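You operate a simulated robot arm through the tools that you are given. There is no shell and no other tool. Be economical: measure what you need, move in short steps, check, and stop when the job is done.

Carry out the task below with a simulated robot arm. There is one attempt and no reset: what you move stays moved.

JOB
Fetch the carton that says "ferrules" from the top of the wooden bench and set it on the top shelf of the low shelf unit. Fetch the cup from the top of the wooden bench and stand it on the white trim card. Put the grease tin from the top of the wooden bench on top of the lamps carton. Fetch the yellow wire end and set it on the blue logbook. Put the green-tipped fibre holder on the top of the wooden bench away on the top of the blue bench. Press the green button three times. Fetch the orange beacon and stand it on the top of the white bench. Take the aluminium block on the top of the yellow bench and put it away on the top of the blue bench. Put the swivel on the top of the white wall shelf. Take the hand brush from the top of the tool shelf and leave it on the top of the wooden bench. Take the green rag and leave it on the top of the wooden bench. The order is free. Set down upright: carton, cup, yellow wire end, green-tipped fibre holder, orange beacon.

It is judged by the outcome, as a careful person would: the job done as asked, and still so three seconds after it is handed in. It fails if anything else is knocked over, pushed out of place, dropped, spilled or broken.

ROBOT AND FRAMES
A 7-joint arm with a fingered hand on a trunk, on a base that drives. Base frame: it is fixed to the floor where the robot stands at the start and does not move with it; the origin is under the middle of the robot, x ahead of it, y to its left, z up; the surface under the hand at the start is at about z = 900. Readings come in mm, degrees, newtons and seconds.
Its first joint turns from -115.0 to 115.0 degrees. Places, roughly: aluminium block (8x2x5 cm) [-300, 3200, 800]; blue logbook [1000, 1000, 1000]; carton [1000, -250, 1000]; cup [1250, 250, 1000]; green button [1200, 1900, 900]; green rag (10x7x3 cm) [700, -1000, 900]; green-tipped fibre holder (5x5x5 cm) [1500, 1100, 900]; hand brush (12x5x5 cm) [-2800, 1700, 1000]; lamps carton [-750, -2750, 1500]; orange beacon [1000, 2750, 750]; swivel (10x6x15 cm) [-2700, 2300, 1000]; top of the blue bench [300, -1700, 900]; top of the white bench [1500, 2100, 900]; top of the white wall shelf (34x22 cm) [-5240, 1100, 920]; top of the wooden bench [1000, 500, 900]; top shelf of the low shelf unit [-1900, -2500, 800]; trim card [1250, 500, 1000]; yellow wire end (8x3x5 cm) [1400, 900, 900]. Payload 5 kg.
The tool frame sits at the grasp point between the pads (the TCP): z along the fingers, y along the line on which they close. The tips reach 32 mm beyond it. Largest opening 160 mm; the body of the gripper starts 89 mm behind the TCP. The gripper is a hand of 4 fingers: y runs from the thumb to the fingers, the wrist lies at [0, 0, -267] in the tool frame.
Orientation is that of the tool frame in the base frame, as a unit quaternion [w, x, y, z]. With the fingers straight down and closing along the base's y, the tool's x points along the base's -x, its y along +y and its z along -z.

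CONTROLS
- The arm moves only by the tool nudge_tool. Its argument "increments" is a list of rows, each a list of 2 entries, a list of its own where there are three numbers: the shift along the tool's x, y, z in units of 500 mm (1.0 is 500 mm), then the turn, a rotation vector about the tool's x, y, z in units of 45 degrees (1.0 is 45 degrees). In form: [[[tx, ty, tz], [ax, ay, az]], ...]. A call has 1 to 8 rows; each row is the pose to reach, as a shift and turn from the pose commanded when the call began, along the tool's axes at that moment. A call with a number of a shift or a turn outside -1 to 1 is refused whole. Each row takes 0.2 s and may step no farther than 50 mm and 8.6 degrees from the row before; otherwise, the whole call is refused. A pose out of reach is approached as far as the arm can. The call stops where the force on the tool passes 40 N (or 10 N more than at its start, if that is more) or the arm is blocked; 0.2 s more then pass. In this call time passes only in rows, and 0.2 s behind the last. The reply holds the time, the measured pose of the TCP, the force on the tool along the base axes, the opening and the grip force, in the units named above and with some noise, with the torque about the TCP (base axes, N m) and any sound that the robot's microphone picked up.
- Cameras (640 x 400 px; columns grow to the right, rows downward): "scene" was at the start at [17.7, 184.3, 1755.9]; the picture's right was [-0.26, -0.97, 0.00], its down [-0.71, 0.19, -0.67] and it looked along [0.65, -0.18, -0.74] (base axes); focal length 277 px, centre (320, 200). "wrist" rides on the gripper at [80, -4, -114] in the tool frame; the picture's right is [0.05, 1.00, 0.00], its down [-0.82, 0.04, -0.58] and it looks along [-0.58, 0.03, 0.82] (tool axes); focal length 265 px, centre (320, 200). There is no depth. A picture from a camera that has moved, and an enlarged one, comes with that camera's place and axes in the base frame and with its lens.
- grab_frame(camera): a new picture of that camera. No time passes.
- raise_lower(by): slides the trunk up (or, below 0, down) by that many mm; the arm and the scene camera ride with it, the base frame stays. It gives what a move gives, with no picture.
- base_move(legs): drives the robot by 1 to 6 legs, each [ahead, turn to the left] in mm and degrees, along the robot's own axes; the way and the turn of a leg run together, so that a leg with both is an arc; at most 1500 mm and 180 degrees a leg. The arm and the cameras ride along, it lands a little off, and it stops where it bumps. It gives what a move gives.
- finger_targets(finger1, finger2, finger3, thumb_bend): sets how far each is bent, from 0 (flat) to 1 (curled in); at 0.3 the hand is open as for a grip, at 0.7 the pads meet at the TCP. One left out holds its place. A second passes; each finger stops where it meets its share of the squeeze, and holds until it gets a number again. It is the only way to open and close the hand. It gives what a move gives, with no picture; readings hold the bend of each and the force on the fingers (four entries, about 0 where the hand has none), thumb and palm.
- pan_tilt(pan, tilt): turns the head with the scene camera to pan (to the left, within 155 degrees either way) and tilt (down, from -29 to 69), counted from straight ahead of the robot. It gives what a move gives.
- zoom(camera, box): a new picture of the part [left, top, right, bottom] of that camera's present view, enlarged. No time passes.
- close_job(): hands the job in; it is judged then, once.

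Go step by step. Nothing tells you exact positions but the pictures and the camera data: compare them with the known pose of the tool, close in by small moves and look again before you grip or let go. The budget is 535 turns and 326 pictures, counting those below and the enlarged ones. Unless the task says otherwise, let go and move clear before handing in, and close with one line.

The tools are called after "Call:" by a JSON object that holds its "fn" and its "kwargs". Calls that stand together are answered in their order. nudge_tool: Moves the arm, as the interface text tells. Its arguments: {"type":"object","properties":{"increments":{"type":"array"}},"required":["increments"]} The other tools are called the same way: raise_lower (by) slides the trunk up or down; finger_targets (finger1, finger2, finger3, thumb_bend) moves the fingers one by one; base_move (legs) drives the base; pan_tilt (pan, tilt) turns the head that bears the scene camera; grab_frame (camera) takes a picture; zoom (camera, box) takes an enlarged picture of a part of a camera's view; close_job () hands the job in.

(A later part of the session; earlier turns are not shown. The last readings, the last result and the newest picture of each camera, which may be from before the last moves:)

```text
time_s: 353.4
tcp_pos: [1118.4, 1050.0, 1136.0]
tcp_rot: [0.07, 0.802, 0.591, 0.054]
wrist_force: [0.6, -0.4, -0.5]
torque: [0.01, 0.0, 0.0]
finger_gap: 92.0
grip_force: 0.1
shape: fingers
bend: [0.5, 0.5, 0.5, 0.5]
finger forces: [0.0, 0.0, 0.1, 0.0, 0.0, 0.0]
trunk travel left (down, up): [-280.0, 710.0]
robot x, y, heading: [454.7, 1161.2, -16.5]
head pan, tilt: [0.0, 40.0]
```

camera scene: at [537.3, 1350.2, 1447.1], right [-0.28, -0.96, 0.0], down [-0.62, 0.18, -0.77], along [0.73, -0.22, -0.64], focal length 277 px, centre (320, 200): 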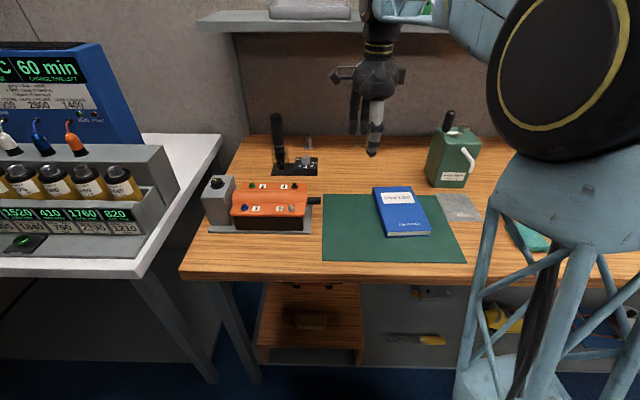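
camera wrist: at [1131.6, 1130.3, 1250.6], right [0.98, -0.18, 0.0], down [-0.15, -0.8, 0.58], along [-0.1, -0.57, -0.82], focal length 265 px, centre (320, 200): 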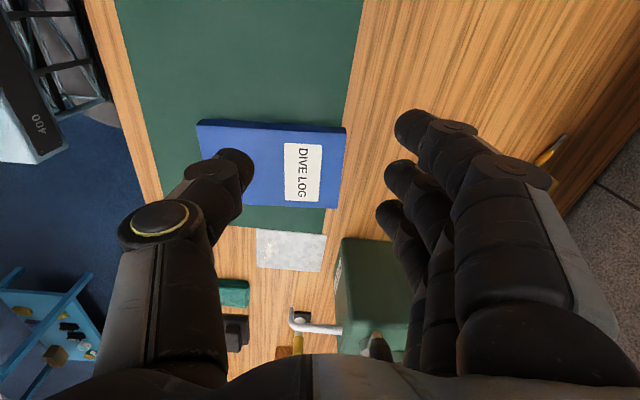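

Call:
{"fn": "nudge_tool", "kwargs": {"increments": [[[-0.053, 0.039, 0.056], [0, 0, 0]], [[-0.106, 0.077, 0.113], [0, 0, 0]], [[-0.158, 0.116, 0.169], [0, 0, 0]], [[-0.211, 0.155, 0.225], [0, 0, 0]], [[-0.263, 0.193, 0.282], [0, 0, 0]], [[-0.316, 0.232, 0.338], [0, 0, 0]]]}}

Call:
{"fn": "grab_frame", "kwargs": {"camera": "wrist"}}

Call:
{"fn": "grab_frame", "kwargs": {"camera": "scene"}}

```text
time_s: 354.8
tcp_pos: [1209.0, 858.6, 989.6]
tcp_rot: [0.07, 0.802, 0.591, 0.055]
wrist_force: [-0.4, 0.6, 0.2]
torque: [-0.03, 0.0, 0.03]
finger_gap: 92.1
grip_force: 0.0
shape: fingers
bend: [0.5, 0.5, 0.5, 0.5]
finger forces: [0.0, 0.0, 0.0, 0.0, 0.1, 0.0]
trunk travel left (down, up): [-280.0, 710.0]
robot x, y, heading: [451.9, 1163.5, -16.4]
head pan, tilt: [0.0, 40.0]
```

```text
181 pictures are left
camera wrist: at [1208.5, 940.9, 1101.5], right [0.95, -0.24, 0.18], down [-0.3, -0.76, 0.57], along [0.0, -0.6, -0.8], focal length 265 px, centre (320, 200)
```

wrist: 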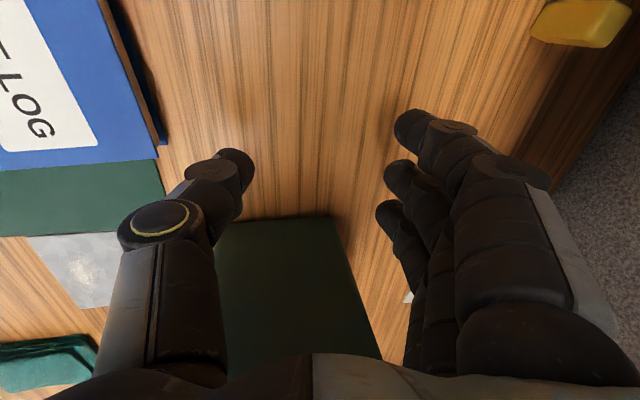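

```text
180 pictures are left
camera scene: at [537.4, 1350.0, 1447.0], right [-0.28, -0.96, 0.0], down [-0.62, 0.18, -0.77], along [0.73, -0.22, -0.64], focal length 277 px, centre (320, 200)
```

scene: 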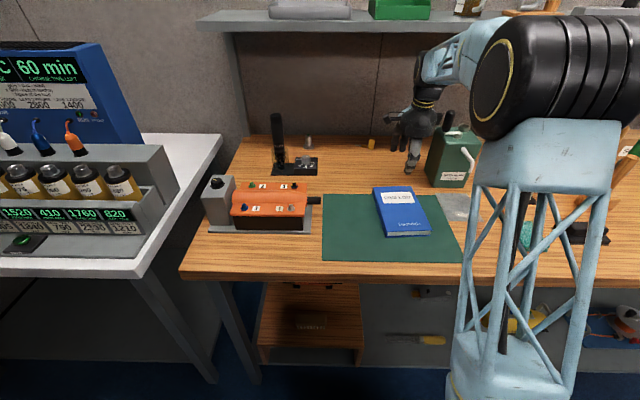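

Call:
{"fn": "nudge_tool", "kwargs": {"increments": [[[0.01, -0.0155, 0.0867], [0, 0, 0]], [[0.02, 0.066, 0.101], [0, 0, 0]], [[0.02, 0.147, 0.116], [0, 0, 0]], [[0.02, 0.228, 0.13], [0, 0, 0]], [[0.02, 0.31, 0.145], [0, 0, 0]]]}}

Call:
{"fn": "grab_frame", "kwargs": {"camera": "wrist"}}

Call:
{"fn": "zoom", "kwargs": {"camera": "scene", "box": [320, 30, 520, 190]}}

```text
time_s: 356.0
tcp_pos: [1364.1, 820.6, 951.2]
tcp_rot: [0.072, 0.801, 0.592, 0.056]
wrist_force: [-4.7, 1.6, 15.6]
torque: [0.29, 1.17, -0.04]
finger_gap: 97.8
grip_force: 8.1
shape: fingers
bend: [0.5, 0.5, 0.5, 0.49]
finger forces: [0.0, 0.0, 0.0, 0.1, 16.3, 0.0]
trunk travel left (down, up): [-280.0, 710.0]
robot x, y, heading: [455.6, 1162.4, -16.4]
head pan, tilt: [0.0, 40.0]
stopped in row 5: the force on the tool passed its limit at 42 N (the readings are from after the stop); the commanded pose is now the measured one
```

```text
179 pictures are left
camera wrist: at [1365.8, 904.1, 1063.2], right [0.95, -0.24, 0.18], down [-0.3, -0.76, 0.57], along [0.0, -0.6, -0.8], focal length 265 px, centre (320, 200)
```

wrist: 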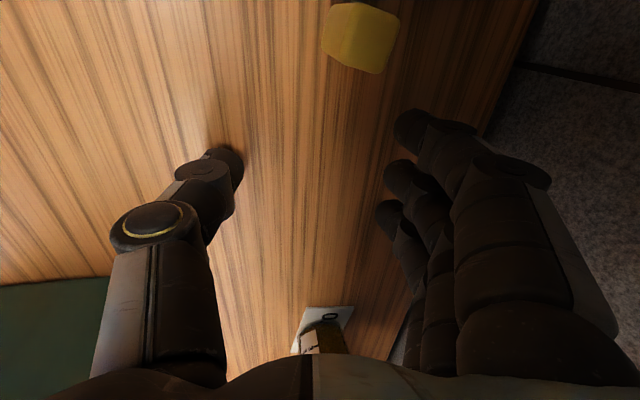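

```text
2.50 times, centred on (420, 110) of scene
camera zoom: at [535.5, 1350.7, 1446.8], right [-0.28, -0.96, 0.0], down [-0.62, 0.18, -0.77], along [0.74, -0.22, -0.64], focal length 692 px, centre (70, 425)
```

zoom: 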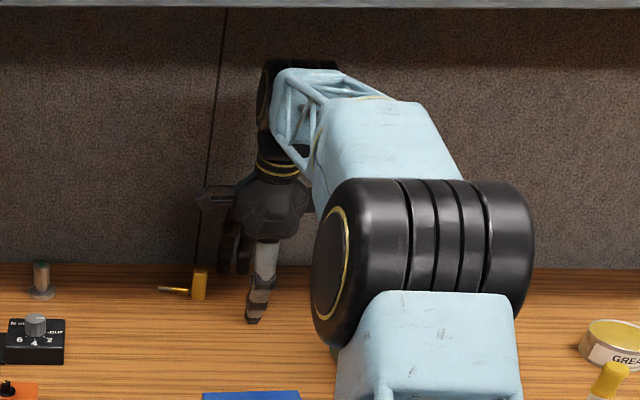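

Call:
{"fn": "nudge_tool", "kwargs": {"increments": [[[0, 0.004, -0.026], [0, 0, 0]], [[0, 0.032, -0.022], [0, 0, 0]], [[0.07, 0.032, -0.022], [0, 0, 0]], [[0.11, 0.032, -0.022], [0, 0, 0]]]}}

Call:
{"fn": "grab_frame", "kwargs": {"camera": "wrist"}}

```text
time_s: 357.0
tcp_pos: [1396.0, 868.5, 963.5]
tcp_rot: [0.071, 0.801, 0.592, 0.056]
wrist_force: [0.3, 0.2, 0.4]
torque: [-0.02, 0.02, 0.03]
finger_gap: 91.6
grip_force: 0.0
shape: fingers
bend: [0.5, 0.5, 0.5, 0.5]
finger forces: [0.1, 0.0, 0.0, 0.0, 0.1, 0.1]
trunk travel left (down, up): [-280.0, 710.0]
robot x, y, heading: [455.3, 1159.3, -16.4]
head pan, tilt: [0.0, 40.0]
```

```text
177 pictures are left
camera wrist: at [1395.9, 952.8, 1075.7], right [0.95, -0.24, 0.18], down [-0.3, -0.76, 0.57], along [0.0, -0.6, -0.8], focal length 265 px, centre (320, 200)
```

wrist: 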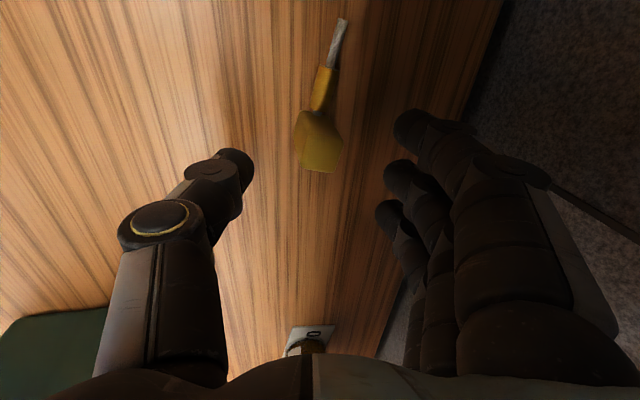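

Call:
{"fn": "nudge_tool", "kwargs": {"increments": [[[0.034, 0.002, 0], [0, 0, 0]]]}}

Call:
{"fn": "finger_targets", "kwargs": {"finger2": 0.62, "thumb_bend": 0.62}}

Call:
{"fn": "grab_frame", "kwargs": {"camera": "wrist"}}

```text
time_s: 357.4
tcp_pos: [1401.4, 885.7, 963.3]
tcp_rot: [0.071, 0.801, 0.591, 0.056]
wrist_force: [-0.9, -0.3, 0.5]
torque: [0.0, 0.0, 0.04]
finger_gap: 91.9
grip_force: 0.0
shape: fingers
bend: [0.5, 0.5, 0.5, 0.5]
finger forces: [0.0, 0.0, 0.0, 0.1, 0.0, 0.0]
trunk travel left (down, up): [-280.0, 710.0]
robot x, y, heading: [456.0, 1161.5, -16.2]
head pan, tilt: [0.0, 40.0]
```

```text
time_s: 358.4
tcp_pos: [1402.2, 884.7, 962.5]
tcp_rot: [0.071, 0.801, 0.591, 0.055]
wrist_force: [-0.4, -0.6, 0.3]
torque: [0.0, -0.01, -0.01]
finger_gap: 68.9
grip_force: 0.0
shape: fingers
bend: [0.5, 0.62, 0.5, 0.62]
finger forces: [0.0, 0.1, 0.0, 0.0, 0.0, 0.0]
trunk travel left (down, up): [-280.0, 710.0]
robot x, y, heading: [452.1, 1165.3, -16.6]
head pan, tilt: [0.0, 40.0]
```

```text
176 pictures are left
camera wrist: at [1402.1, 968.2, 1075.7], right [0.95, -0.24, 0.18], down [-0.3, -0.76, 0.57], along [0.0, -0.6, -0.8], focal length 265 px, centre (320, 200)
```

wrist: 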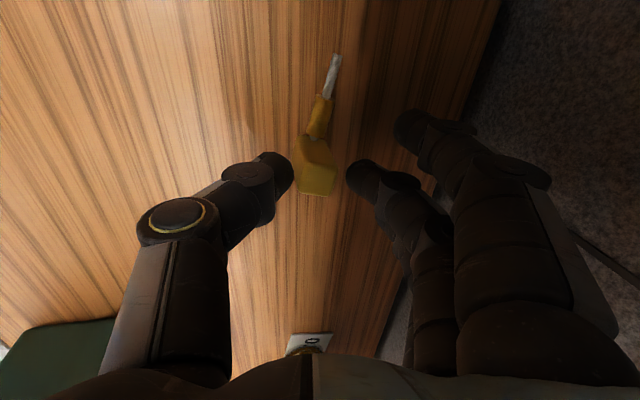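

Call:
{"fn": "finger_targets", "kwargs": {"finger2": 0.72, "thumb_bend": 0.66}}

Call:
{"fn": "finger_targets", "kwargs": {"finger2": 0.8, "thumb_bend": 0.75}}

Call:
{"fn": "grab_frame", "kwargs": {"camera": "wrist"}}

```text
time_s: 359.4
tcp_pos: [1402.0, 885.5, 964.4]
tcp_rot: [0.071, 0.801, 0.591, 0.054]
wrist_force: [-1.2, 0.2, 1.5]
torque: [0.01, 0.06, 0.01]
finger_gap: 66.4
grip_force: 6.0
shape: fingers
bend: [0.5, 0.7, 0.5, 0.65]
finger forces: [0.0, 5.4, 0.0, 0.0, 5.8, 0.0]
trunk travel left (down, up): [-280.0, 710.0]
robot x, y, heading: [455.8, 1159.9, -16.3]
head pan, tilt: [0.0, 40.0]
```

```text
time_s: 360.4
tcp_pos: [1400.9, 884.4, 962.3]
tcp_rot: [0.071, 0.801, 0.592, 0.055]
wrist_force: [0.6, -0.4, 0.2]
torque: [0.0, -0.01, 0.02]
finger_gap: 58.1
grip_force: 11.1
shape: fingers
bend: [0.5, 0.7, 0.5, 0.69]
finger forces: [0.0, 10.3, 0.1, 0.0, 10.3, 0.0]
trunk travel left (down, up): [-280.0, 710.0]
robot x, y, heading: [454.1, 1158.6, -16.2]
head pan, tilt: [0.0, 40.0]
```

```text
175 pictures are left
camera wrist: at [1402.1, 968.2, 1075.7], right [0.95, -0.24, 0.18], down [-0.3, -0.76, 0.57], along [0.0, -0.6, -0.8], focal length 265 px, centre (320, 200)
```

wrist: 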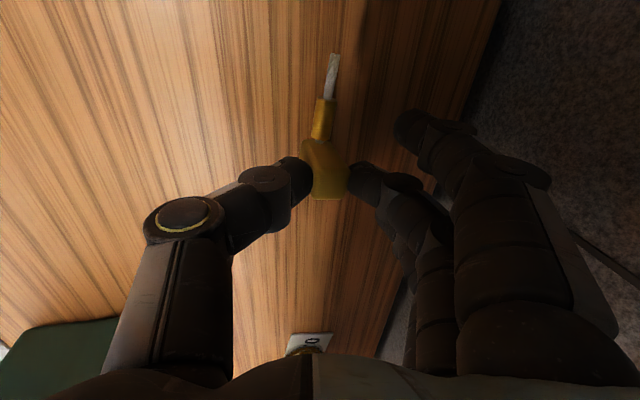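

Call:
{"fn": "nudge_tool", "kwargs": {"increments": [[[0, 0.0035, -0.0197], [0, 0, 0]], [[0, 0.007, -0.0335], [0, 0, 0]]]}}

Call:
{"fn": "grab_frame", "kwargs": {"camera": "wrist"}}

```text
time_s: 361.0
tcp_pos: [1402.4, 883.6, 979.2]
tcp_rot: [0.07, 0.801, 0.592, 0.056]
wrist_force: [0.0, -1.0, -0.4]
torque: [0.0, 0.02, -0.06]
finger_gap: 58.3
grip_force: 10.2
shape: fingers
bend: [0.5, 0.7, 0.5, 0.69]
finger forces: [0.0, 10.4, 0.0, 0.0, 10.3, 0.0]
trunk travel left (down, up): [-280.0, 710.0]
robot x, y, heading: [457.6, 1161.4, -16.4]
head pan, tilt: [0.0, 40.0]
```

```text
174 pictures are left
camera wrist: at [1402.9, 967.7, 1092.3], right [0.95, -0.24, 0.18], down [-0.3, -0.76, 0.57], along [0.0, -0.6, -0.8], focal length 265 px, centre (320, 200)
```

wrist: 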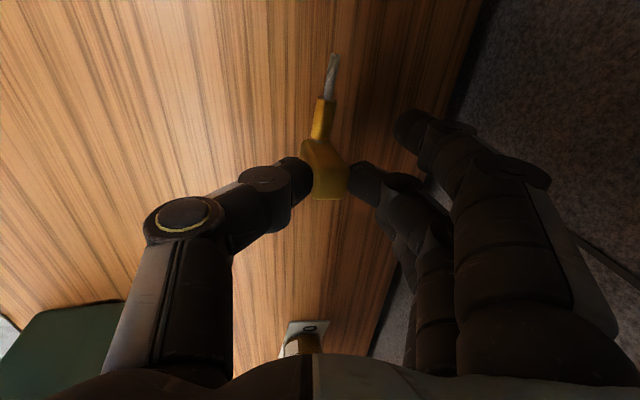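

Call:
{"fn": "nudge_tool", "kwargs": {"increments": [[[0, -0.08, -0.0143], [0, 0, 0]], [[0, -0.16, -0.0286], [0, 0, 0]], [[0, -0.24, -0.043], [0, 0, 0]], [[0, -0.32, -0.06], [0, 0, 0]], [[0, -0.38, -0.12], [0, 0, 0]], [[0, -0.44, -0.2], [0, 0, 0]]]}}

Call:
{"fn": "grab_frame", "kwargs": {"camera": "scene"}}

Call:
{"fn": "grab_frame", "kwargs": {"camera": "wrist"}}

```text
time_s: 362.4
tcp_pos: [1179.8, 953.6, 1034.8]
tcp_rot: [0.071, 0.801, 0.592, 0.056]
wrist_force: [0.7, -1.1, -0.8]
torque: [0.03, 0.05, 0.03]
finger_gap: 57.7
grip_force: 10.3
shape: fingers
bend: [0.5, 0.7, 0.5, 0.7]
finger forces: [0.0, 10.3, 0.0, 0.0, 10.4, 0.0]
trunk travel left (down, up): [-280.0, 710.0]
robot x, y, heading: [453.3, 1161.5, -16.3]
head pan, tilt: [0.0, 40.0]
```

```text
173 pictures are left
camera scene: at [537.5, 1350.1, 1447.0], right [-0.28, -0.96, 0.0], down [-0.62, 0.18, -0.77], along [0.74, -0.22, -0.64], focal length 277 px, centre (320, 200)
```

scene: 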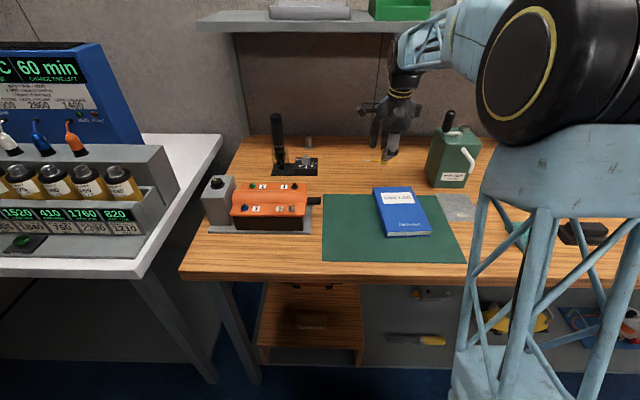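

```text
172 pictures are left
camera wrist: at [1180.2, 1037.1, 1148.4], right [0.95, -0.24, 0.18], down [-0.3, -0.76, 0.57], along [0.0, -0.6, -0.8], focal length 265 px, centre (320, 200)
```

wrist: 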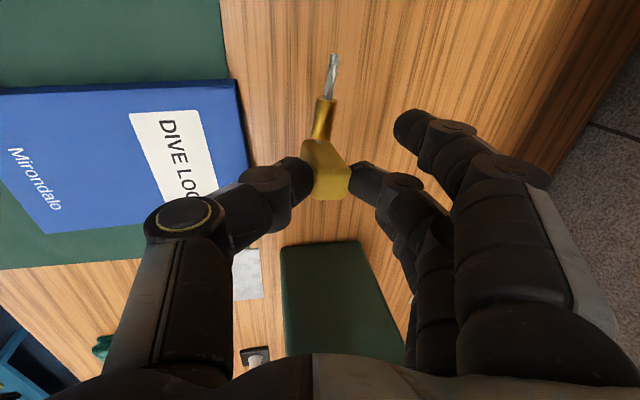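

Call:
{"fn": "nudge_tool", "kwargs": {"increments": [[[-0.027, -0.088, -0.016], [0, 0, 0]], [[-0.054, -0.176, -0.032], [0, 0, 0]], [[-0.085, -0.264, -0.047], [0, 0, 0]]]}}

Call:
{"fn": "grab_frame", "kwargs": {"camera": "wrist"}}

Call:
{"fn": "zoom", "kwargs": {"camera": "scene", "box": [320, 110, 480, 260]}}

```text
time_s: 363.2
tcp_pos: [1038.2, 951.6, 1037.3]
tcp_rot: [0.071, 0.801, 0.592, 0.056]
wrist_force: [1.2, 0.3, -0.6]
torque: [-0.03, 0.03, 0.01]
finger_gap: 57.4
grip_force: 10.1
shape: fingers
bend: [0.5, 0.7, 0.5, 0.7]
finger forces: [0.0, 10.4, 0.1, 0.0, 10.3, 0.0]
trunk travel left (down, up): [-280.0, 710.0]
robot x, y, heading: [454.7, 1165.1, -16.4]
head pan, tilt: [0.0, 40.0]
```

```text
171 pictures are left
camera wrist: at [1038.1, 1035.2, 1149.4], right [0.95, -0.24, 0.18], down [-0.3, -0.76, 0.57], along [0.0, -0.6, -0.8], focal length 265 px, centre (320, 200)
```

wrist: 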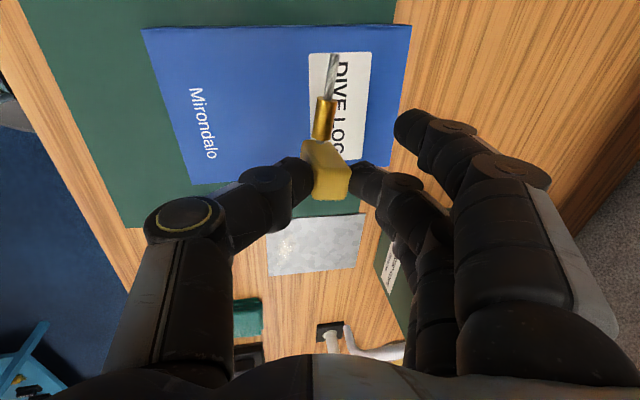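

```text
2.67 times, centred on (400, 185) of scene
camera zoom: at [537.5, 1350.2, 1447.1], right [-0.28, -0.96, 0.0], down [-0.62, 0.18, -0.77], along [0.74, -0.22, -0.64], focal length 738 px, centre (107, 240)
```

zoom: 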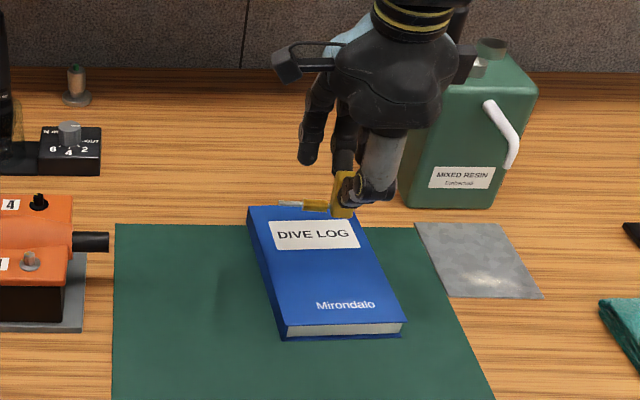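

The block is over the logbook's centre. Descending.

Call:
{"fn": "nudge_tool", "kwargs": {"increments": [[[0, -0.008, 0.045], [0, 0, 0]], [[0, -0.0145, 0.081], [0, 0, 0]]]}}

Call:
{"fn": "nudge_tool", "kwargs": {"increments": [[[0, -0.001, 0.006], [0, 0, 0]], [[0, -0.002, 0.012], [0, 0, 0]]]}}

Call:
{"fn": "zoom", "kwargs": {"camera": "scene", "box": [350, 150, 450, 220]}}

```text
time_s: 363.8
tcp_pos: [1038.5, 952.3, 996.8]
tcp_rot: [0.071, 0.801, 0.591, 0.056]
wrist_force: [0.2, 0.6, -1.2]
torque: [0.01, -0.01, -0.02]
finger_gap: 57.7
grip_force: 10.0
shape: fingers
bend: [0.5, 0.7, 0.5, 0.7]
finger forces: [0.0, 10.4, 0.0, 0.0, 10.5, 0.1]
trunk travel left (down, up): [-280.0, 710.0]
robot x, y, heading: [457.0, 1159.4, -16.6]
head pan, tilt: [0.0, 40.0]
```

```text
time_s: 364.4
tcp_pos: [1037.5, 952.0, 991.2]
tcp_rot: [0.071, 0.801, 0.591, 0.055]
wrist_force: [-0.3, -0.3, -0.4]
torque: [0.01, 0.02, -0.02]
finger_gap: 57.6
grip_force: 10.5
shape: fingers
bend: [0.5, 0.7, 0.5, 0.7]
finger forces: [0.0, 10.4, 0.1, 0.1, 10.4, 0.0]
trunk travel left (down, up): [-280.0, 710.0]
robot x, y, heading: [455.9, 1164.4, -16.5]
head pan, tilt: [0.0, 40.0]
```

```text
5.71 times, centred on (400, 185) of scene
camera zoom: at [537.3, 1350.1, 1447.0], right [-0.28, -0.96, 0.0], down [-0.62, 0.18, -0.77], along [0.73, -0.22, -0.64], focal length 1582 px, centre (-137, 286)
```

zoom: 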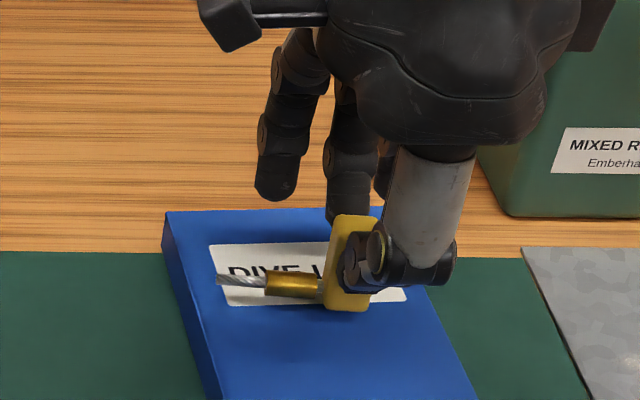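

Call:
{"fn": "nudge_tool", "kwargs": {"increments": [[[0, -0.001, 0.006], [0, 0, 0]], [[0, -0.002, 0.012], [0, 0, 0]]]}}

Call:
{"fn": "nudge_tool", "kwargs": {"increments": [[[0, -0.001, 0.005], [0, 0, 0]]]}}

Call:
{"fn": "zoom", "kwargs": {"camera": "scene", "box": [350, 150, 450, 220]}}

```text
time_s: 365.0
tcp_pos: [1038.0, 953.8, 985.4]
tcp_rot: [0.071, 0.801, 0.592, 0.056]
wrist_force: [-1.7, 0.2, 5.7]
torque: [0.0, -0.02, 0.02]
finger_gap: 57.1
grip_force: 10.9
shape: fingers
bend: [0.5, 0.7, 0.5, 0.71]
finger forces: [0.0, 10.5, 0.0, 0.0, 12.2, 0.0]
trunk travel left (down, up): [-280.0, 710.0]
robot x, y, heading: [456.2, 1161.0, -16.6]
head pan, tilt: [0.0, 40.0]
```

```text
time_s: 365.4
tcp_pos: [1037.4, 953.4, 983.0]
tcp_rot: [0.071, 0.802, 0.591, 0.057]
wrist_force: [-1.0, 0.0, 6.8]
torque: [-0.03, -0.13, 0.0]
finger_gap: 56.2
grip_force: 12.1
shape: fingers
bend: [0.5, 0.7, 0.5, 0.72]
finger forces: [0.0, 11.4, 0.1, 0.1, 12.4, 0.0]
trunk travel left (down, up): [-280.0, 710.0]
robot x, y, heading: [452.2, 1162.5, -16.5]
head pan, tilt: [0.0, 40.0]
```

```text
5.71 times, centred on (400, 185) of scene
camera zoom: at [536.7, 1350.3, 1447.1], right [-0.28, -0.96, 0.0], down [-0.62, 0.18, -0.77], along [0.74, -0.22, -0.64], focal length 1582 px, centre (-137, 286)
```

zoom: 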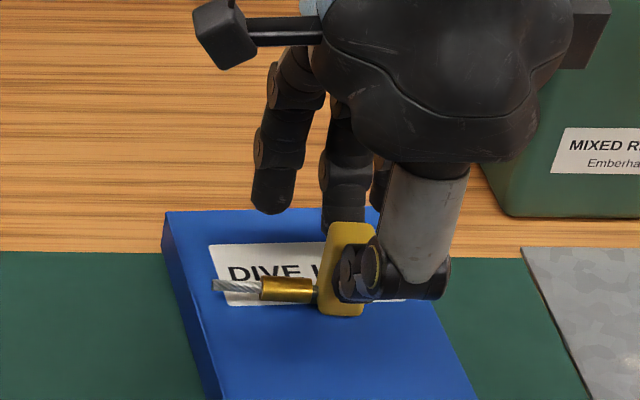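

Call:
{"fn": "finger_targets", "kwargs": {"finger2": 0.67, "thumb_bend": 0.67}}

Call:
{"fn": "finger_targets", "kwargs": {"finger2": 0.5, "thumb_bend": 0.5}}

Call:
{"fn": "zoom", "kwargs": {"camera": "scene", "box": [350, 150, 450, 220]}}

```text
time_s: 366.4
tcp_pos: [1038.1, 952.8, 982.2]
tcp_rot: [0.07, 0.801, 0.592, 0.054]
wrist_force: [1.3, -0.5, 3.7]
torque: [-0.03, -0.04, 0.01]
finger_gap: 60.7
grip_force: 2.8
shape: fingers
bend: [0.5, 0.65, 0.5, 0.67]
finger forces: [0.0, 3.8, 0.0, 0.1, 2.3, 0.0]
trunk travel left (down, up): [-280.0, 710.0]
robot x, y, heading: [453.3, 1160.0, -16.4]
head pan, tilt: [0.0, 40.0]
```

```text
time_s: 367.4
tcp_pos: [1037.8, 952.1, 982.9]
tcp_rot: [0.07, 0.801, 0.592, 0.055]
wrist_force: [0.6, 0.1, 0.4]
torque: [-0.02, 0.0, 0.01]
finger_gap: 90.9
grip_force: 0.0
shape: fingers
bend: [0.5, 0.5, 0.5, 0.5]
finger forces: [0.1, 0.0, 0.0, 0.0, 0.0, 0.0]
trunk travel left (down, up): [-280.0, 710.0]
robot x, y, heading: [453.6, 1159.6, -16.5]
head pan, tilt: [0.0, 40.0]
```

```text
5.71 times, centred on (400, 185) of scene
camera zoom: at [537.3, 1350.1, 1447.0], right [-0.28, -0.96, 0.0], down [-0.62, 0.18, -0.77], along [0.73, -0.22, -0.64], focal length 1582 px, centre (-137, 286)
```

zoom: 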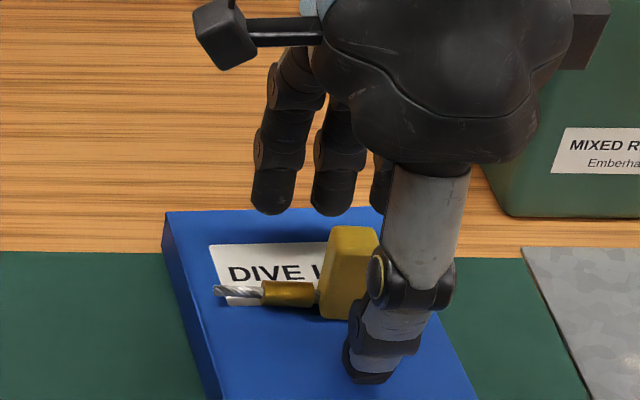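

Wire end stands on the logbook. Rising straight up.

Call:
{"fn": "nudge_tool", "kwargs": {"increments": [[[0, 0.016, -0.088], [0, 0, 0]], [[0, 0.032, -0.177], [0, 0, 0]], [[0, 0.048, -0.266], [0, 0, 0]], [[0, 0.064, -0.355], [0, 0, 0]]]}}

Call:
{"fn": "grab_frame", "kwargs": {"camera": "scene"}}

```text
time_s: 368.4
tcp_pos: [1038.2, 950.3, 1161.5]
tcp_rot: [0.07, 0.802, 0.591, 0.055]
wrist_force: [0.3, -0.3, 0.7]
torque: [-0.03, 0.02, 0.01]
finger_gap: 90.8
grip_force: 0.0
shape: fingers
bend: [0.5, 0.5, 0.5, 0.5]
finger forces: [0.0, 0.0, 0.0, 0.0, 0.1, 0.0]
trunk travel left (down, up): [-280.0, 710.0]
robot x, y, heading: [453.7, 1160.4, -16.1]
head pan, tilt: [0.0, 40.0]
```

```text
166 pictures are left
camera scene: at [537.4, 1350.1, 1447.0], right [-0.28, -0.96, 0.0], down [-0.62, 0.18, -0.77], along [0.73, -0.22, -0.64], focal length 277 px, centre (320, 200)
```

scene: 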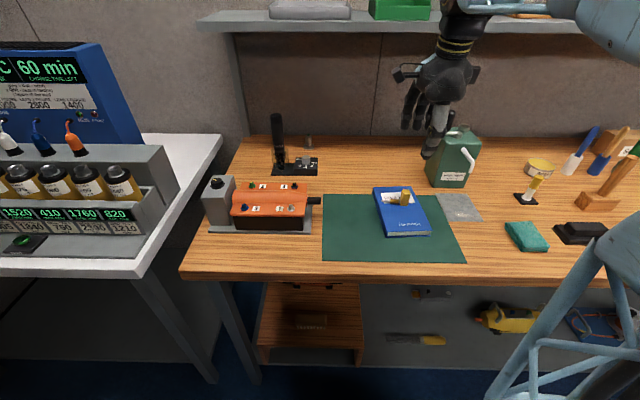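

Next the green-tipped fibre holder (d≈1107, s≈1513). Shifting the base left ~250 mm.

Call:
{"fn": "base_move", "kwargs": {"legs": [[-200, 0], [0, 68], [265, 0], [0, -68.5], [100, 0]]}}

Call:
{"fn": "grab_frame", "kwargs": {"camera": "scene"}}

Call:
{"fn": "grab_frame", "kwargs": {"camera": "wrist"}}

```text
time_s: 378.6
tcp_pos: [1097.9, 1192.2, 1161.0]
tcp_rot: [0.071, 0.8, 0.594, 0.056]
wrist_force: [0.5, -0.6, 0.3]
torque: [-0.03, -0.01, -0.01]
finger_gap: 90.6
grip_force: 0.0
shape: fingers
bend: [0.5, 0.5, 0.5, 0.5]
finger forces: [0.0, 0.0, 0.0, 0.1, 0.1, 0.1]
trunk travel left (down, up): [-280.0, 710.0]
robot x, y, heading: [511.2, 1401.8, -16.1]
head pan, tilt: [0.0, 40.0]
```

```text
165 pictures are left
camera scene: at [594.9, 1589.8, 1447.0], right [-0.28, -0.96, 0.0], down [-0.62, 0.18, -0.77], along [0.74, -0.21, -0.64], focal length 277 px, centre (320, 200)
```

scene: 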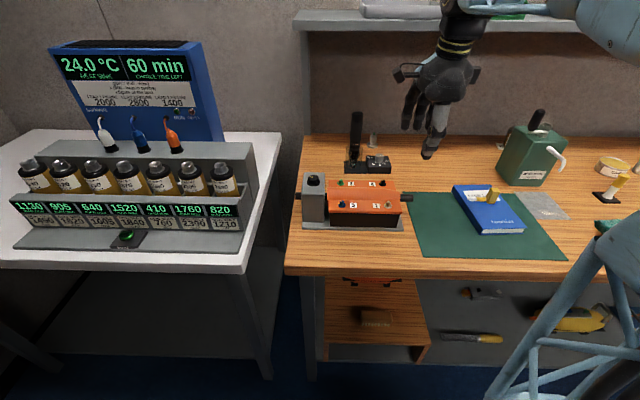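

```text
164 pictures are left
camera wrist: at [1098.3, 1275.8, 1273.9], right [0.96, -0.24, 0.18], down [-0.3, -0.77, 0.57], along [0.0, -0.6, -0.8], focal length 265 px, centre (320, 200)
```

wrist: 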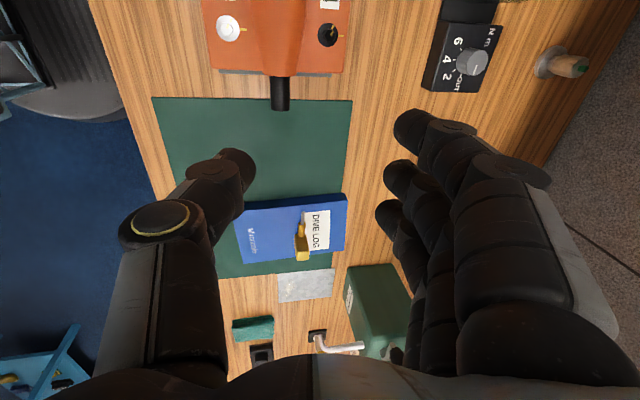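

Call:
{"fn": "nudge_tool", "kwargs": {"increments": [[[-0.025, 0.05, 0.074], [0, 0, 0]], [[-0.05, 0.1, 0.149], [0, 0, 0]], [[-0.076, 0.149, 0.223], [0, 0, 0]], [[-0.101, 0.199, 0.298], [0, 0, 0]], [[-0.126, 0.249, 0.372], [0, 0, 0]]]}}

Call:
{"fn": "nudge_tool", "kwargs": {"increments": [[[0, -0.011, 0.063], [0, 0, 0]], [[0, 0.07, 0.077], [0, 0, 0]], [[0, 0.15, 0.091], [0, 0, 0]], [[0, 0.23, 0.106], [0, 0, 0]], [[0, 0.31, 0.12], [0, 0, 0]], [[0, 0.39, 0.134], [0, 0, 0]]]}}

Call:
{"fn": "grab_frame", "kwargs": {"camera": "wrist"}}

Call:
{"fn": "grab_frame", "kwargs": {"camera": "scene"}}

```text
time_s: 379.8
tcp_pos: [1228.8, 1087.6, 1000.0]
tcp_rot: [0.07, 0.8, 0.593, 0.055]
wrist_force: [-0.5, -1.0, 1.1]
torque: [-0.01, -0.01, 0.01]
finger_gap: 91.1
grip_force: 0.1
shape: fingers
bend: [0.5, 0.5, 0.5, 0.5]
finger forces: [0.0, 0.1, 0.0, 0.0, 0.1, 0.1]
trunk travel left (down, up): [-280.0, 710.0]
robot x, y, heading: [515.0, 1403.2, -16.1]
head pan, tilt: [0.0, 40.0]
```

```text
time_s: 381.2
tcp_pos: [1424.5, 1028.7, 967.6]
tcp_rot: [0.071, 0.8, 0.594, 0.056]
wrist_force: [-0.6, -0.9, 0.4]
torque: [-0.03, -0.06, -0.01]
finger_gap: 91.1
grip_force: 0.0
shape: fingers
bend: [0.5, 0.5, 0.5, 0.5]
finger forces: [0.0, 0.0, 0.0, 0.1, 0.0, 0.1]
trunk travel left (down, up): [-280.0, 710.0]
robot x, y, heading: [511.1, 1396.6, -15.9]
head pan, tilt: [0.0, 40.0]
```

```text
163 pictures are left
camera wrist: at [1425.1, 1111.9, 1080.4], right [0.96, -0.24, 0.18], down [-0.3, -0.77, 0.57], along [0.0, -0.6, -0.8], focal length 265 px, centre (320, 200)
```

wrist: 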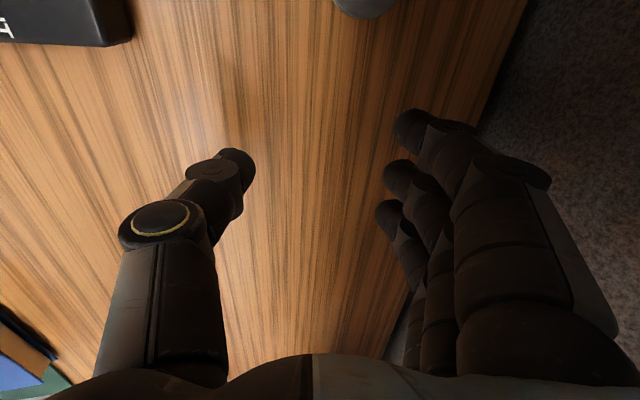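

```text
162 pictures are left
camera scene: at [595.1, 1589.6, 1446.9], right [-0.28, -0.96, 0.0], down [-0.62, 0.18, -0.77], along [0.74, -0.21, -0.64], focal length 277 px, centre (320, 200)
```

scene: 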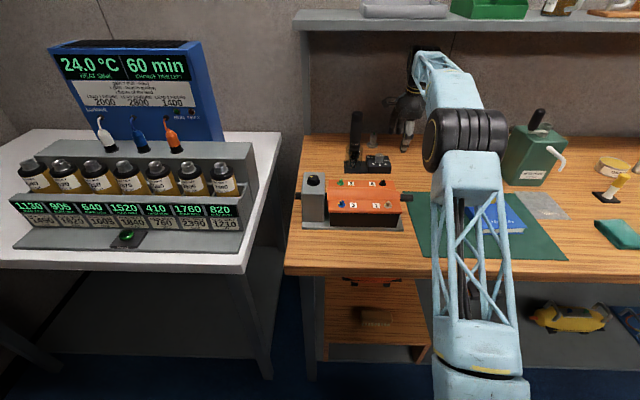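

Call:
{"fn": "nudge_tool", "kwargs": {"increments": [[[0, 0.067, 0.012], [0, 0, 0]], [[0.08, 0.067, 0.012], [0, 0, 0]], [[0.15, 0.067, 0.012], [0, 0, 0]]]}}

Call:
{"fn": "grab_frame", "kwargs": {"camera": "wrist"}}

```text
time_s: 382.0
tcp_pos: [1479.7, 1089.6, 971.7]
tcp_rot: [0.071, 0.8, 0.593, 0.055]
wrist_force: [-0.2, -0.4, -0.6]
torque: [-0.01, -0.01, -0.03]
finger_gap: 91.1
grip_force: 0.1
shape: fingers
bend: [0.5, 0.5, 0.5, 0.5]
finger forces: [0.1, 0.1, 0.1, 0.0, 0.1, 0.1]
trunk travel left (down, up): [-280.0, 710.0]
robot x, y, heading: [510.2, 1401.2, -16.1]
head pan, tilt: [0.0, 40.0]
```

```text
161 pictures are left
camera wrist: at [1479.7, 1173.1, 1083.7], right [0.95, -0.24, 0.18], down [-0.3, -0.77, 0.57], along [0.0, -0.6, -0.8], focal length 265 px, centre (320, 200)
```

wrist: 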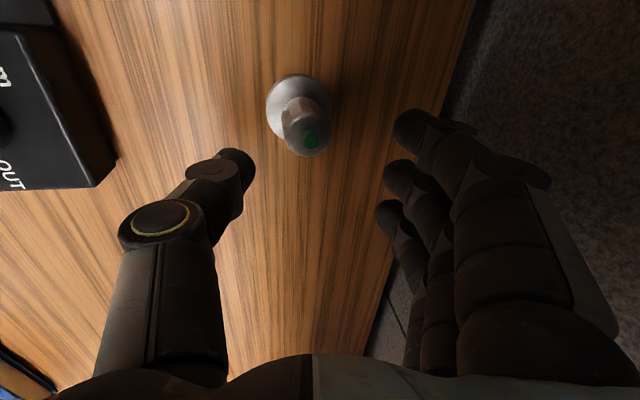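

Call:
{"fn": "nudge_tool", "kwargs": {"increments": [[[0.052, -0.008, 0], [0, 0, 0]]]}}

Call:
{"fn": "finger_targets", "kwargs": {"finger2": 0.62, "thumb_bend": 0.62}}

Call:
{"fn": "grab_frame", "kwargs": {"camera": "wrist"}}

```text
time_s: 382.4
tcp_pos: [1483.3, 1116.4, 968.4]
tcp_rot: [0.071, 0.8, 0.593, 0.056]
wrist_force: [-0.3, -0.3, -0.2]
torque: [0.07, -0.05, 0.02]
finger_gap: 91.4
grip_force: 0.2
shape: fingers
bend: [0.5, 0.5, 0.5, 0.5]
finger forces: [0.0, 0.0, 0.0, 0.1, 0.0, 0.0]
trunk travel left (down, up): [-280.0, 710.0]
robot x, y, heading: [512.6, 1398.4, -16.0]
head pan, tilt: [0.0, 40.0]
```

```text
time_s: 383.4
tcp_pos: [1482.6, 1117.4, 968.8]
tcp_rot: [0.069, 0.8, 0.593, 0.056]
wrist_force: [-0.4, 0.3, 0.9]
torque: [-0.04, 0.0, -0.01]
finger_gap: 69.1
grip_force: 0.0
shape: fingers
bend: [0.5, 0.62, 0.5, 0.62]
finger forces: [0.1, 0.1, 0.1, 0.0, 0.2, 0.0]
trunk travel left (down, up): [-280.0, 710.0]
robot x, y, heading: [514.9, 1400.3, -15.8]
head pan, tilt: [0.0, 40.0]
```

```text
160 pictures are left
camera wrist: at [1483.0, 1200.5, 1082.1], right [0.96, -0.24, 0.18], down [-0.3, -0.77, 0.57], along [0.0, -0.6, -0.8], focal length 265 px, centre (320, 200)
```

wrist: 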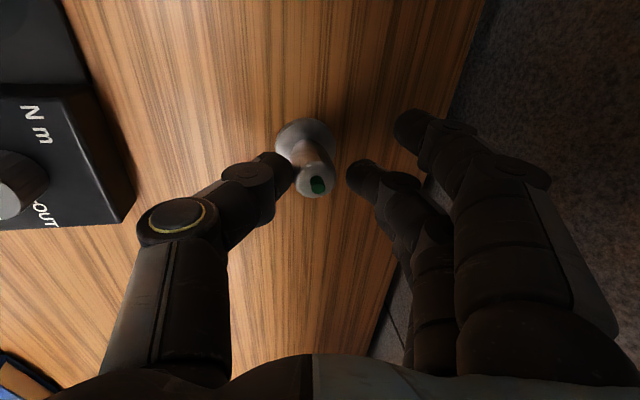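

Call:
{"fn": "nudge_tool", "kwargs": {"increments": [[[0, -0.003, 0.016], [0, 0, 0]]]}}

Call:
{"fn": "finger_targets", "kwargs": {"finger2": 0.72, "thumb_bend": 0.68}}

Call:
{"fn": "finger_targets", "kwargs": {"finger2": 0.8, "thumb_bend": 0.78}}

Call:
{"fn": "grab_frame", "kwargs": {"camera": "wrist"}}

```text
time_s: 383.8
tcp_pos: [1482.6, 1117.1, 959.3]
tcp_rot: [0.071, 0.8, 0.594, 0.056]
wrist_force: [0.9, -0.4, 1.0]
torque: [-0.01, -0.01, 0.0]
finger_gap: 68.6
grip_force: 0.0
shape: fingers
bend: [0.5, 0.62, 0.5, 0.62]
finger forces: [0.0, 0.1, 0.1, 0.1, 0.1, 0.0]
trunk travel left (down, up): [-280.0, 710.0]
robot x, y, heading: [512.4, 1398.3, -15.9]
head pan, tilt: [0.0, 40.0]
```

```text
time_s: 384.8
tcp_pos: [1483.2, 1117.1, 960.5]
tcp_rot: [0.07, 0.8, 0.593, 0.056]
wrist_force: [-0.1, 0.5, 0.8]
torque: [-0.01, 0.04, -0.03]
finger_gap: 65.9
grip_force: 8.0
shape: fingers
bend: [0.5, 0.69, 0.5, 0.66]
finger forces: [0.0, 7.8, 0.1, 0.1, 7.9, 0.1]
trunk travel left (down, up): [-280.0, 710.0]
robot x, y, heading: [513.5, 1399.7, -15.8]
head pan, tilt: [0.0, 40.0]
```

```text
time_s: 385.8
tcp_pos: [1483.2, 1118.4, 960.2]
tcp_rot: [0.07, 0.8, 0.594, 0.056]
wrist_force: [0.0, 0.1, -1.6]
torque: [0.01, 0.05, -0.02]
finger_gap: 54.3
grip_force: 11.2
shape: fingers
bend: [0.5, 0.66, 0.5, 0.72]
finger forces: [0.0, 11.3, 0.0, 0.0, 11.2, 0.0]
trunk travel left (down, up): [-280.0, 710.0]
robot x, y, heading: [515.5, 1399.6, -16.0]
head pan, tilt: [0.0, 40.0]
```

```text
159 pictures are left
camera wrist: at [1482.7, 1200.9, 1072.9], right [0.96, -0.24, 0.18], down [-0.3, -0.77, 0.57], along [0.0, -0.6, -0.8], focal length 265 px, centre (320, 200)
```

wrist: 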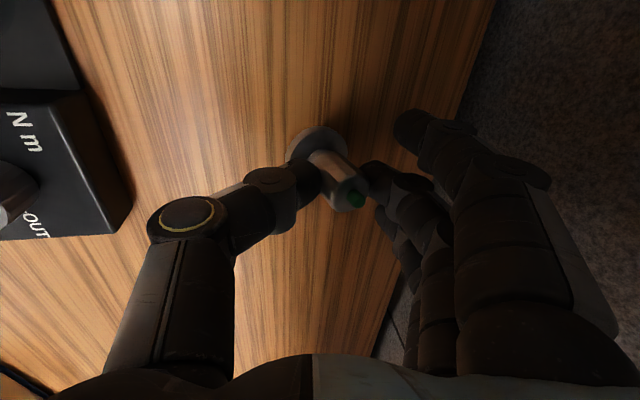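

Call:
{"fn": "nudge_tool", "kwargs": {"increments": [[[0, 0.0055, -0.031], [0, 0, 0]]]}}

Call:
{"fn": "grab_frame", "kwargs": {"camera": "wrist"}}

```text
time_s: 386.2
tcp_pos: [1482.4, 1116.5, 975.8]
tcp_rot: [0.071, 0.8, 0.594, 0.056]
wrist_force: [0.9, -0.7, -0.8]
torque: [-0.01, -0.03, 0.04]
finger_gap: 54.0
grip_force: 11.8
shape: fingers
bend: [0.5, 0.66, 0.5, 0.72]
finger forces: [0.0, 11.4, 0.1, 0.1, 11.1, 0.0]
trunk travel left (down, up): [-280.0, 710.0]
robot x, y, heading: [513.5, 1403.3, -15.9]
head pan, tilt: [0.0, 40.0]
```

```text
158 pictures are left
camera wrist: at [1482.2, 1200.6, 1088.8], right [0.96, -0.24, 0.18], down [-0.3, -0.77, 0.57], along [0.0, -0.6, -0.8], focal length 265 px, centre (320, 200)
```

wrist: 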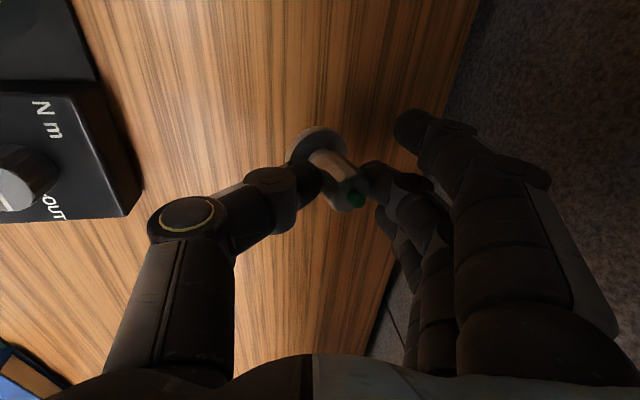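

Call:
{"fn": "nudge_tool", "kwargs": {"increments": [[[-0.095, 0, 0], [0, 0, 0]], [[-0.19, 0, 0], [0, 0, 0]], [[-0.21, -0.08, -0.0143], [0, 0, 0]], [[-0.21, -0.16, -0.0286], [0, 0, 0]], [[-0.21, -0.24, -0.043], [0, 0, 0]], [[-0.21, -0.32, -0.06], [0, 0, 0]], [[-0.21, -0.39, -0.12], [0, 0, 0]], [[-0.21, -0.45, -0.2], [0, 0, 0]]]}}

Call:
{"fn": "nudge_tool", "kwargs": {"increments": [[[0, -0.07, -0.07], [0, 0, 0]], [[0, -0.13, -0.15], [0, 0, 0]], [[0, -0.19, -0.23], [0, 0, 0]], [[0, -0.25, -0.3], [0, 0, 0]]]}}

Call:
{"fn": "grab_frame", "kwargs": {"camera": "wrist"}}

Call:
{"fn": "grab_frame", "kwargs": {"camera": "scene"}}

```text
time_s: 388.0
tcp_pos: [1221.8, 1083.9, 1035.2]
tcp_rot: [0.07, 0.8, 0.593, 0.056]
wrist_force: [-0.3, -1.0, -1.5]
torque: [0.02, 0.04, 0.02]
finger_gap: 53.7
grip_force: 11.1
shape: fingers
bend: [0.5, 0.66, 0.5, 0.73]
finger forces: [0.1, 11.2, 0.0, 0.1, 11.0, 0.1]
trunk travel left (down, up): [-280.0, 710.0]
robot x, y, heading: [512.5, 1401.0, -16.0]
head pan, tilt: [0.0, 40.0]
```

```text
time_s: 389.0
tcp_pos: [1077.2, 1128.9, 1158.3]
tcp_rot: [0.071, 0.8, 0.594, 0.056]
wrist_force: [0.4, -0.1, -0.9]
torque: [0.0, 0.02, -0.04]
finger_gap: 53.6
grip_force: 11.6
shape: fingers
bend: [0.5, 0.66, 0.5, 0.73]
finger forces: [0.0, 11.5, 0.0, 0.0, 11.1, 0.1]
trunk travel left (down, up): [-280.0, 710.0]
robot x, y, heading: [511.5, 1397.3, -16.2]
head pan, tilt: [0.0, 40.0]
```

```text
157 pictures are left
camera wrist: at [1077.6, 1211.7, 1271.2], right [0.96, -0.24, 0.18], down [-0.3, -0.77, 0.57], along [0.0, -0.6, -0.8], focal length 265 px, centre (320, 200)
```

wrist: 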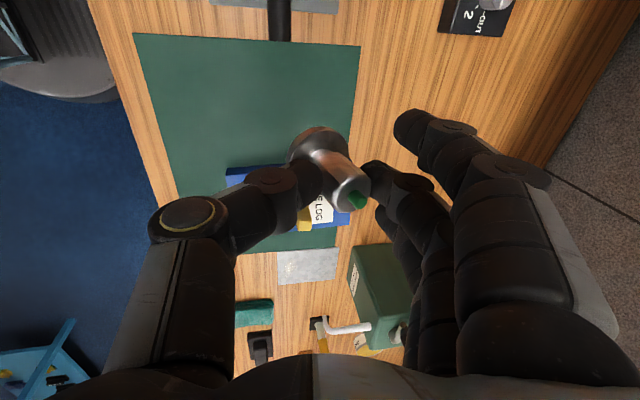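

```text
156 pictures are left
camera scene: at [594.9, 1589.8, 1447.0], right [-0.28, -0.96, 0.0], down [-0.62, 0.18, -0.77], along [0.74, -0.21, -0.64], focal length 277 px, centre (320, 200)
```

scene: 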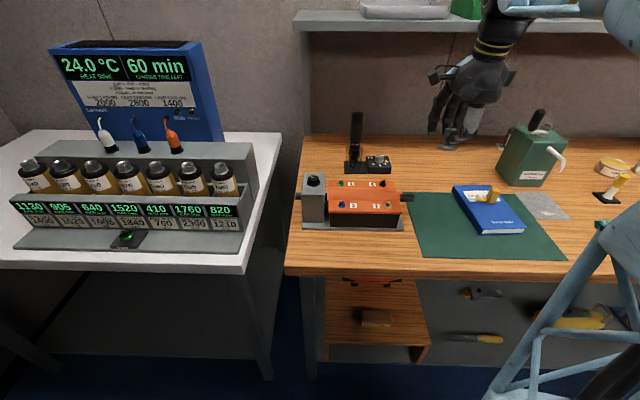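

Holder secured. Driving to the blue bench.

Call:
{"fn": "base_move", "kwargs": {"legs": [[-180, 0], [0, -90.5], [1400, 0], [900, 0], [0, 90]]}}

Call:
{"fn": "pan_tilt", "kwargs": {"pan": 0, "tilt": 45}}

Call:
{"fn": "grab_frame", "kwargs": {"camera": "scene"}}

Call:
{"fn": "grab_frame", "kwargs": {"camera": "wrist"}}

```text
time_s: 409.4
tcp_pos: [219.3, -1033.9, 1158.5]
tcp_rot: [0.072, 0.808, 0.582, 0.054]
wrist_force: [0.0, 0.0, -1.2]
torque: [0.01, -0.01, -0.03]
finger_gap: 53.1
grip_force: 10.5
shape: fingers
bend: [0.5, 0.66, 0.5, 0.73]
finger forces: [0.0, 10.5, 0.0, 0.0, 10.2, 0.0]
trunk travel left (down, up): [-280.0, 710.0]
robot x, y, heading: [-334.7, -744.2, -17.5]
head pan, tilt: [0.0, 40.0]
```

```text
time_s: 410.1
tcp_pos: [220.4, -1033.6, 1159.5]
tcp_rot: [0.071, 0.808, 0.582, 0.054]
wrist_force: [0.1, 0.0, -1.3]
torque: [0.02, 0.02, -0.03]
finger_gap: 52.8
grip_force: 10.3
shape: fingers
bend: [0.5, 0.66, 0.5, 0.73]
finger forces: [0.0, 10.6, 0.1, 0.0, 10.2, 0.0]
trunk travel left (down, up): [-280.0, 710.0]
robot x, y, heading: [-335.5, -743.1, -17.5]
head pan, tilt: [0.0, 45.0]
```

```text
155 pictures are left
camera scene: at [-254.0, -555.8, 1439.8], right [-0.3, -0.95, 0.0], down [-0.67, 0.21, -0.71], along [0.67, -0.21, -0.71], focal length 277 px, centre (320, 200)
```

scene: 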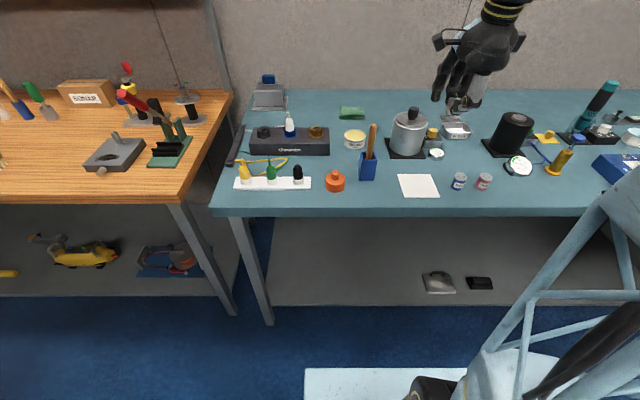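

```text
154 pictures are left
camera wrist: at [221.1, -949.4, 1271.0], right [0.95, -0.26, 0.18], down [-0.32, -0.76, 0.57], along [-0.02, -0.6, -0.8], focal length 265 px, centre (320, 200)
```

wrist: 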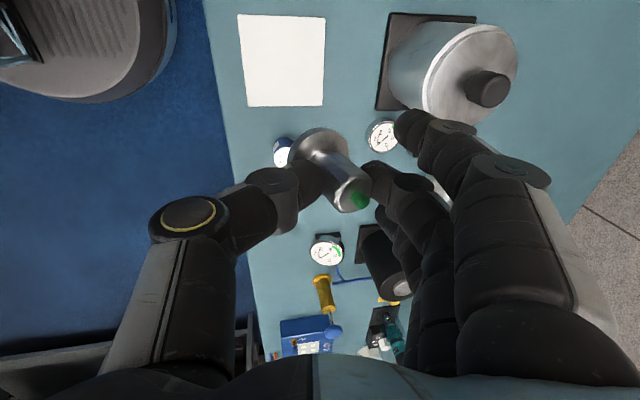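

Call:
{"fn": "pan_tilt", "kwargs": {"pan": -45, "tilt": 40}}

Call:
{"fn": "grab_frame", "kwargs": {"camera": "scene"}}

```text
time_s: 411.2
tcp_pos: [219.2, -1031.9, 1157.5]
tcp_rot: [0.071, 0.808, 0.582, 0.055]
wrist_force: [-0.1, -0.5, -1.4]
torque: [0.0, 0.01, 0.02]
finger_gap: 52.8
grip_force: 10.7
shape: fingers
bend: [0.5, 0.66, 0.5, 0.73]
finger forces: [0.0, 10.4, 0.1, 0.0, 10.2, 0.1]
trunk travel left (down, up): [-280.0, 710.0]
robot x, y, heading: [-338.7, -744.3, -17.5]
head pan, tilt: [-45.0, 40.0]
```

```text
153 pictures are left
camera scene: at [-292.4, -606.6, 1447.0], right [-0.89, -0.46, 0.0], down [-0.3, 0.57, -0.77], along [0.35, -0.68, -0.64], focal length 277 px, centre (320, 200)
```

scene: 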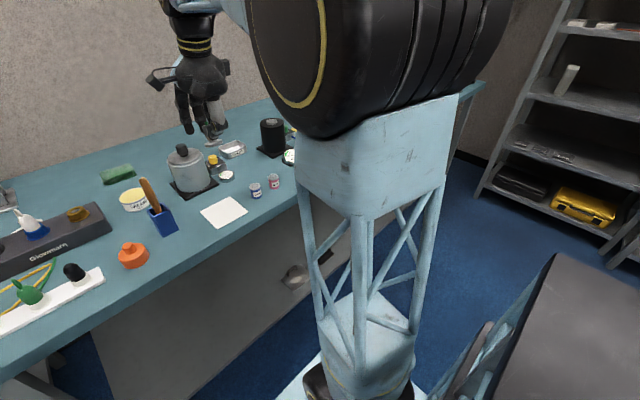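

Call:
{"fn": "pan_tilt", "kwargs": {"pan": -5, "tilt": 45}}

Call:
{"fn": "zoom", "kwargs": {"camera": "scene", "box": [360, 100, 600, 240]}}

```text
time_s: 412.3
tcp_pos: [218.4, -1032.9, 1159.1]
tcp_rot: [0.071, 0.809, 0.581, 0.054]
wrist_force: [0.2, -0.3, -1.0]
torque: [0.06, 0.01, -0.05]
finger_gap: 52.8
grip_force: 10.6
shape: fingers
bend: [0.5, 0.66, 0.5, 0.73]
finger forces: [0.0, 10.5, 0.0, 0.1, 10.2, 0.1]
trunk travel left (down, up): [-280.0, 710.0]
robot x, y, heading: [-335.1, -744.2, -17.5]
head pan, tilt: [-5.0, 45.0]
```

```text
2.67 times, centred on (480, 170) of scene
camera zoom: at [-256.4, -562.5, 1439.8], right [-0.39, -0.92, 0.0], down [-0.65, 0.27, -0.71], along [0.65, -0.27, -0.71], focal length 738 px, centre (-107, 280)
```

zoom: 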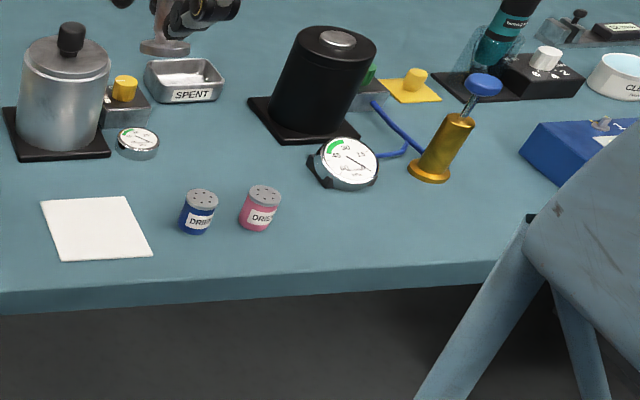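

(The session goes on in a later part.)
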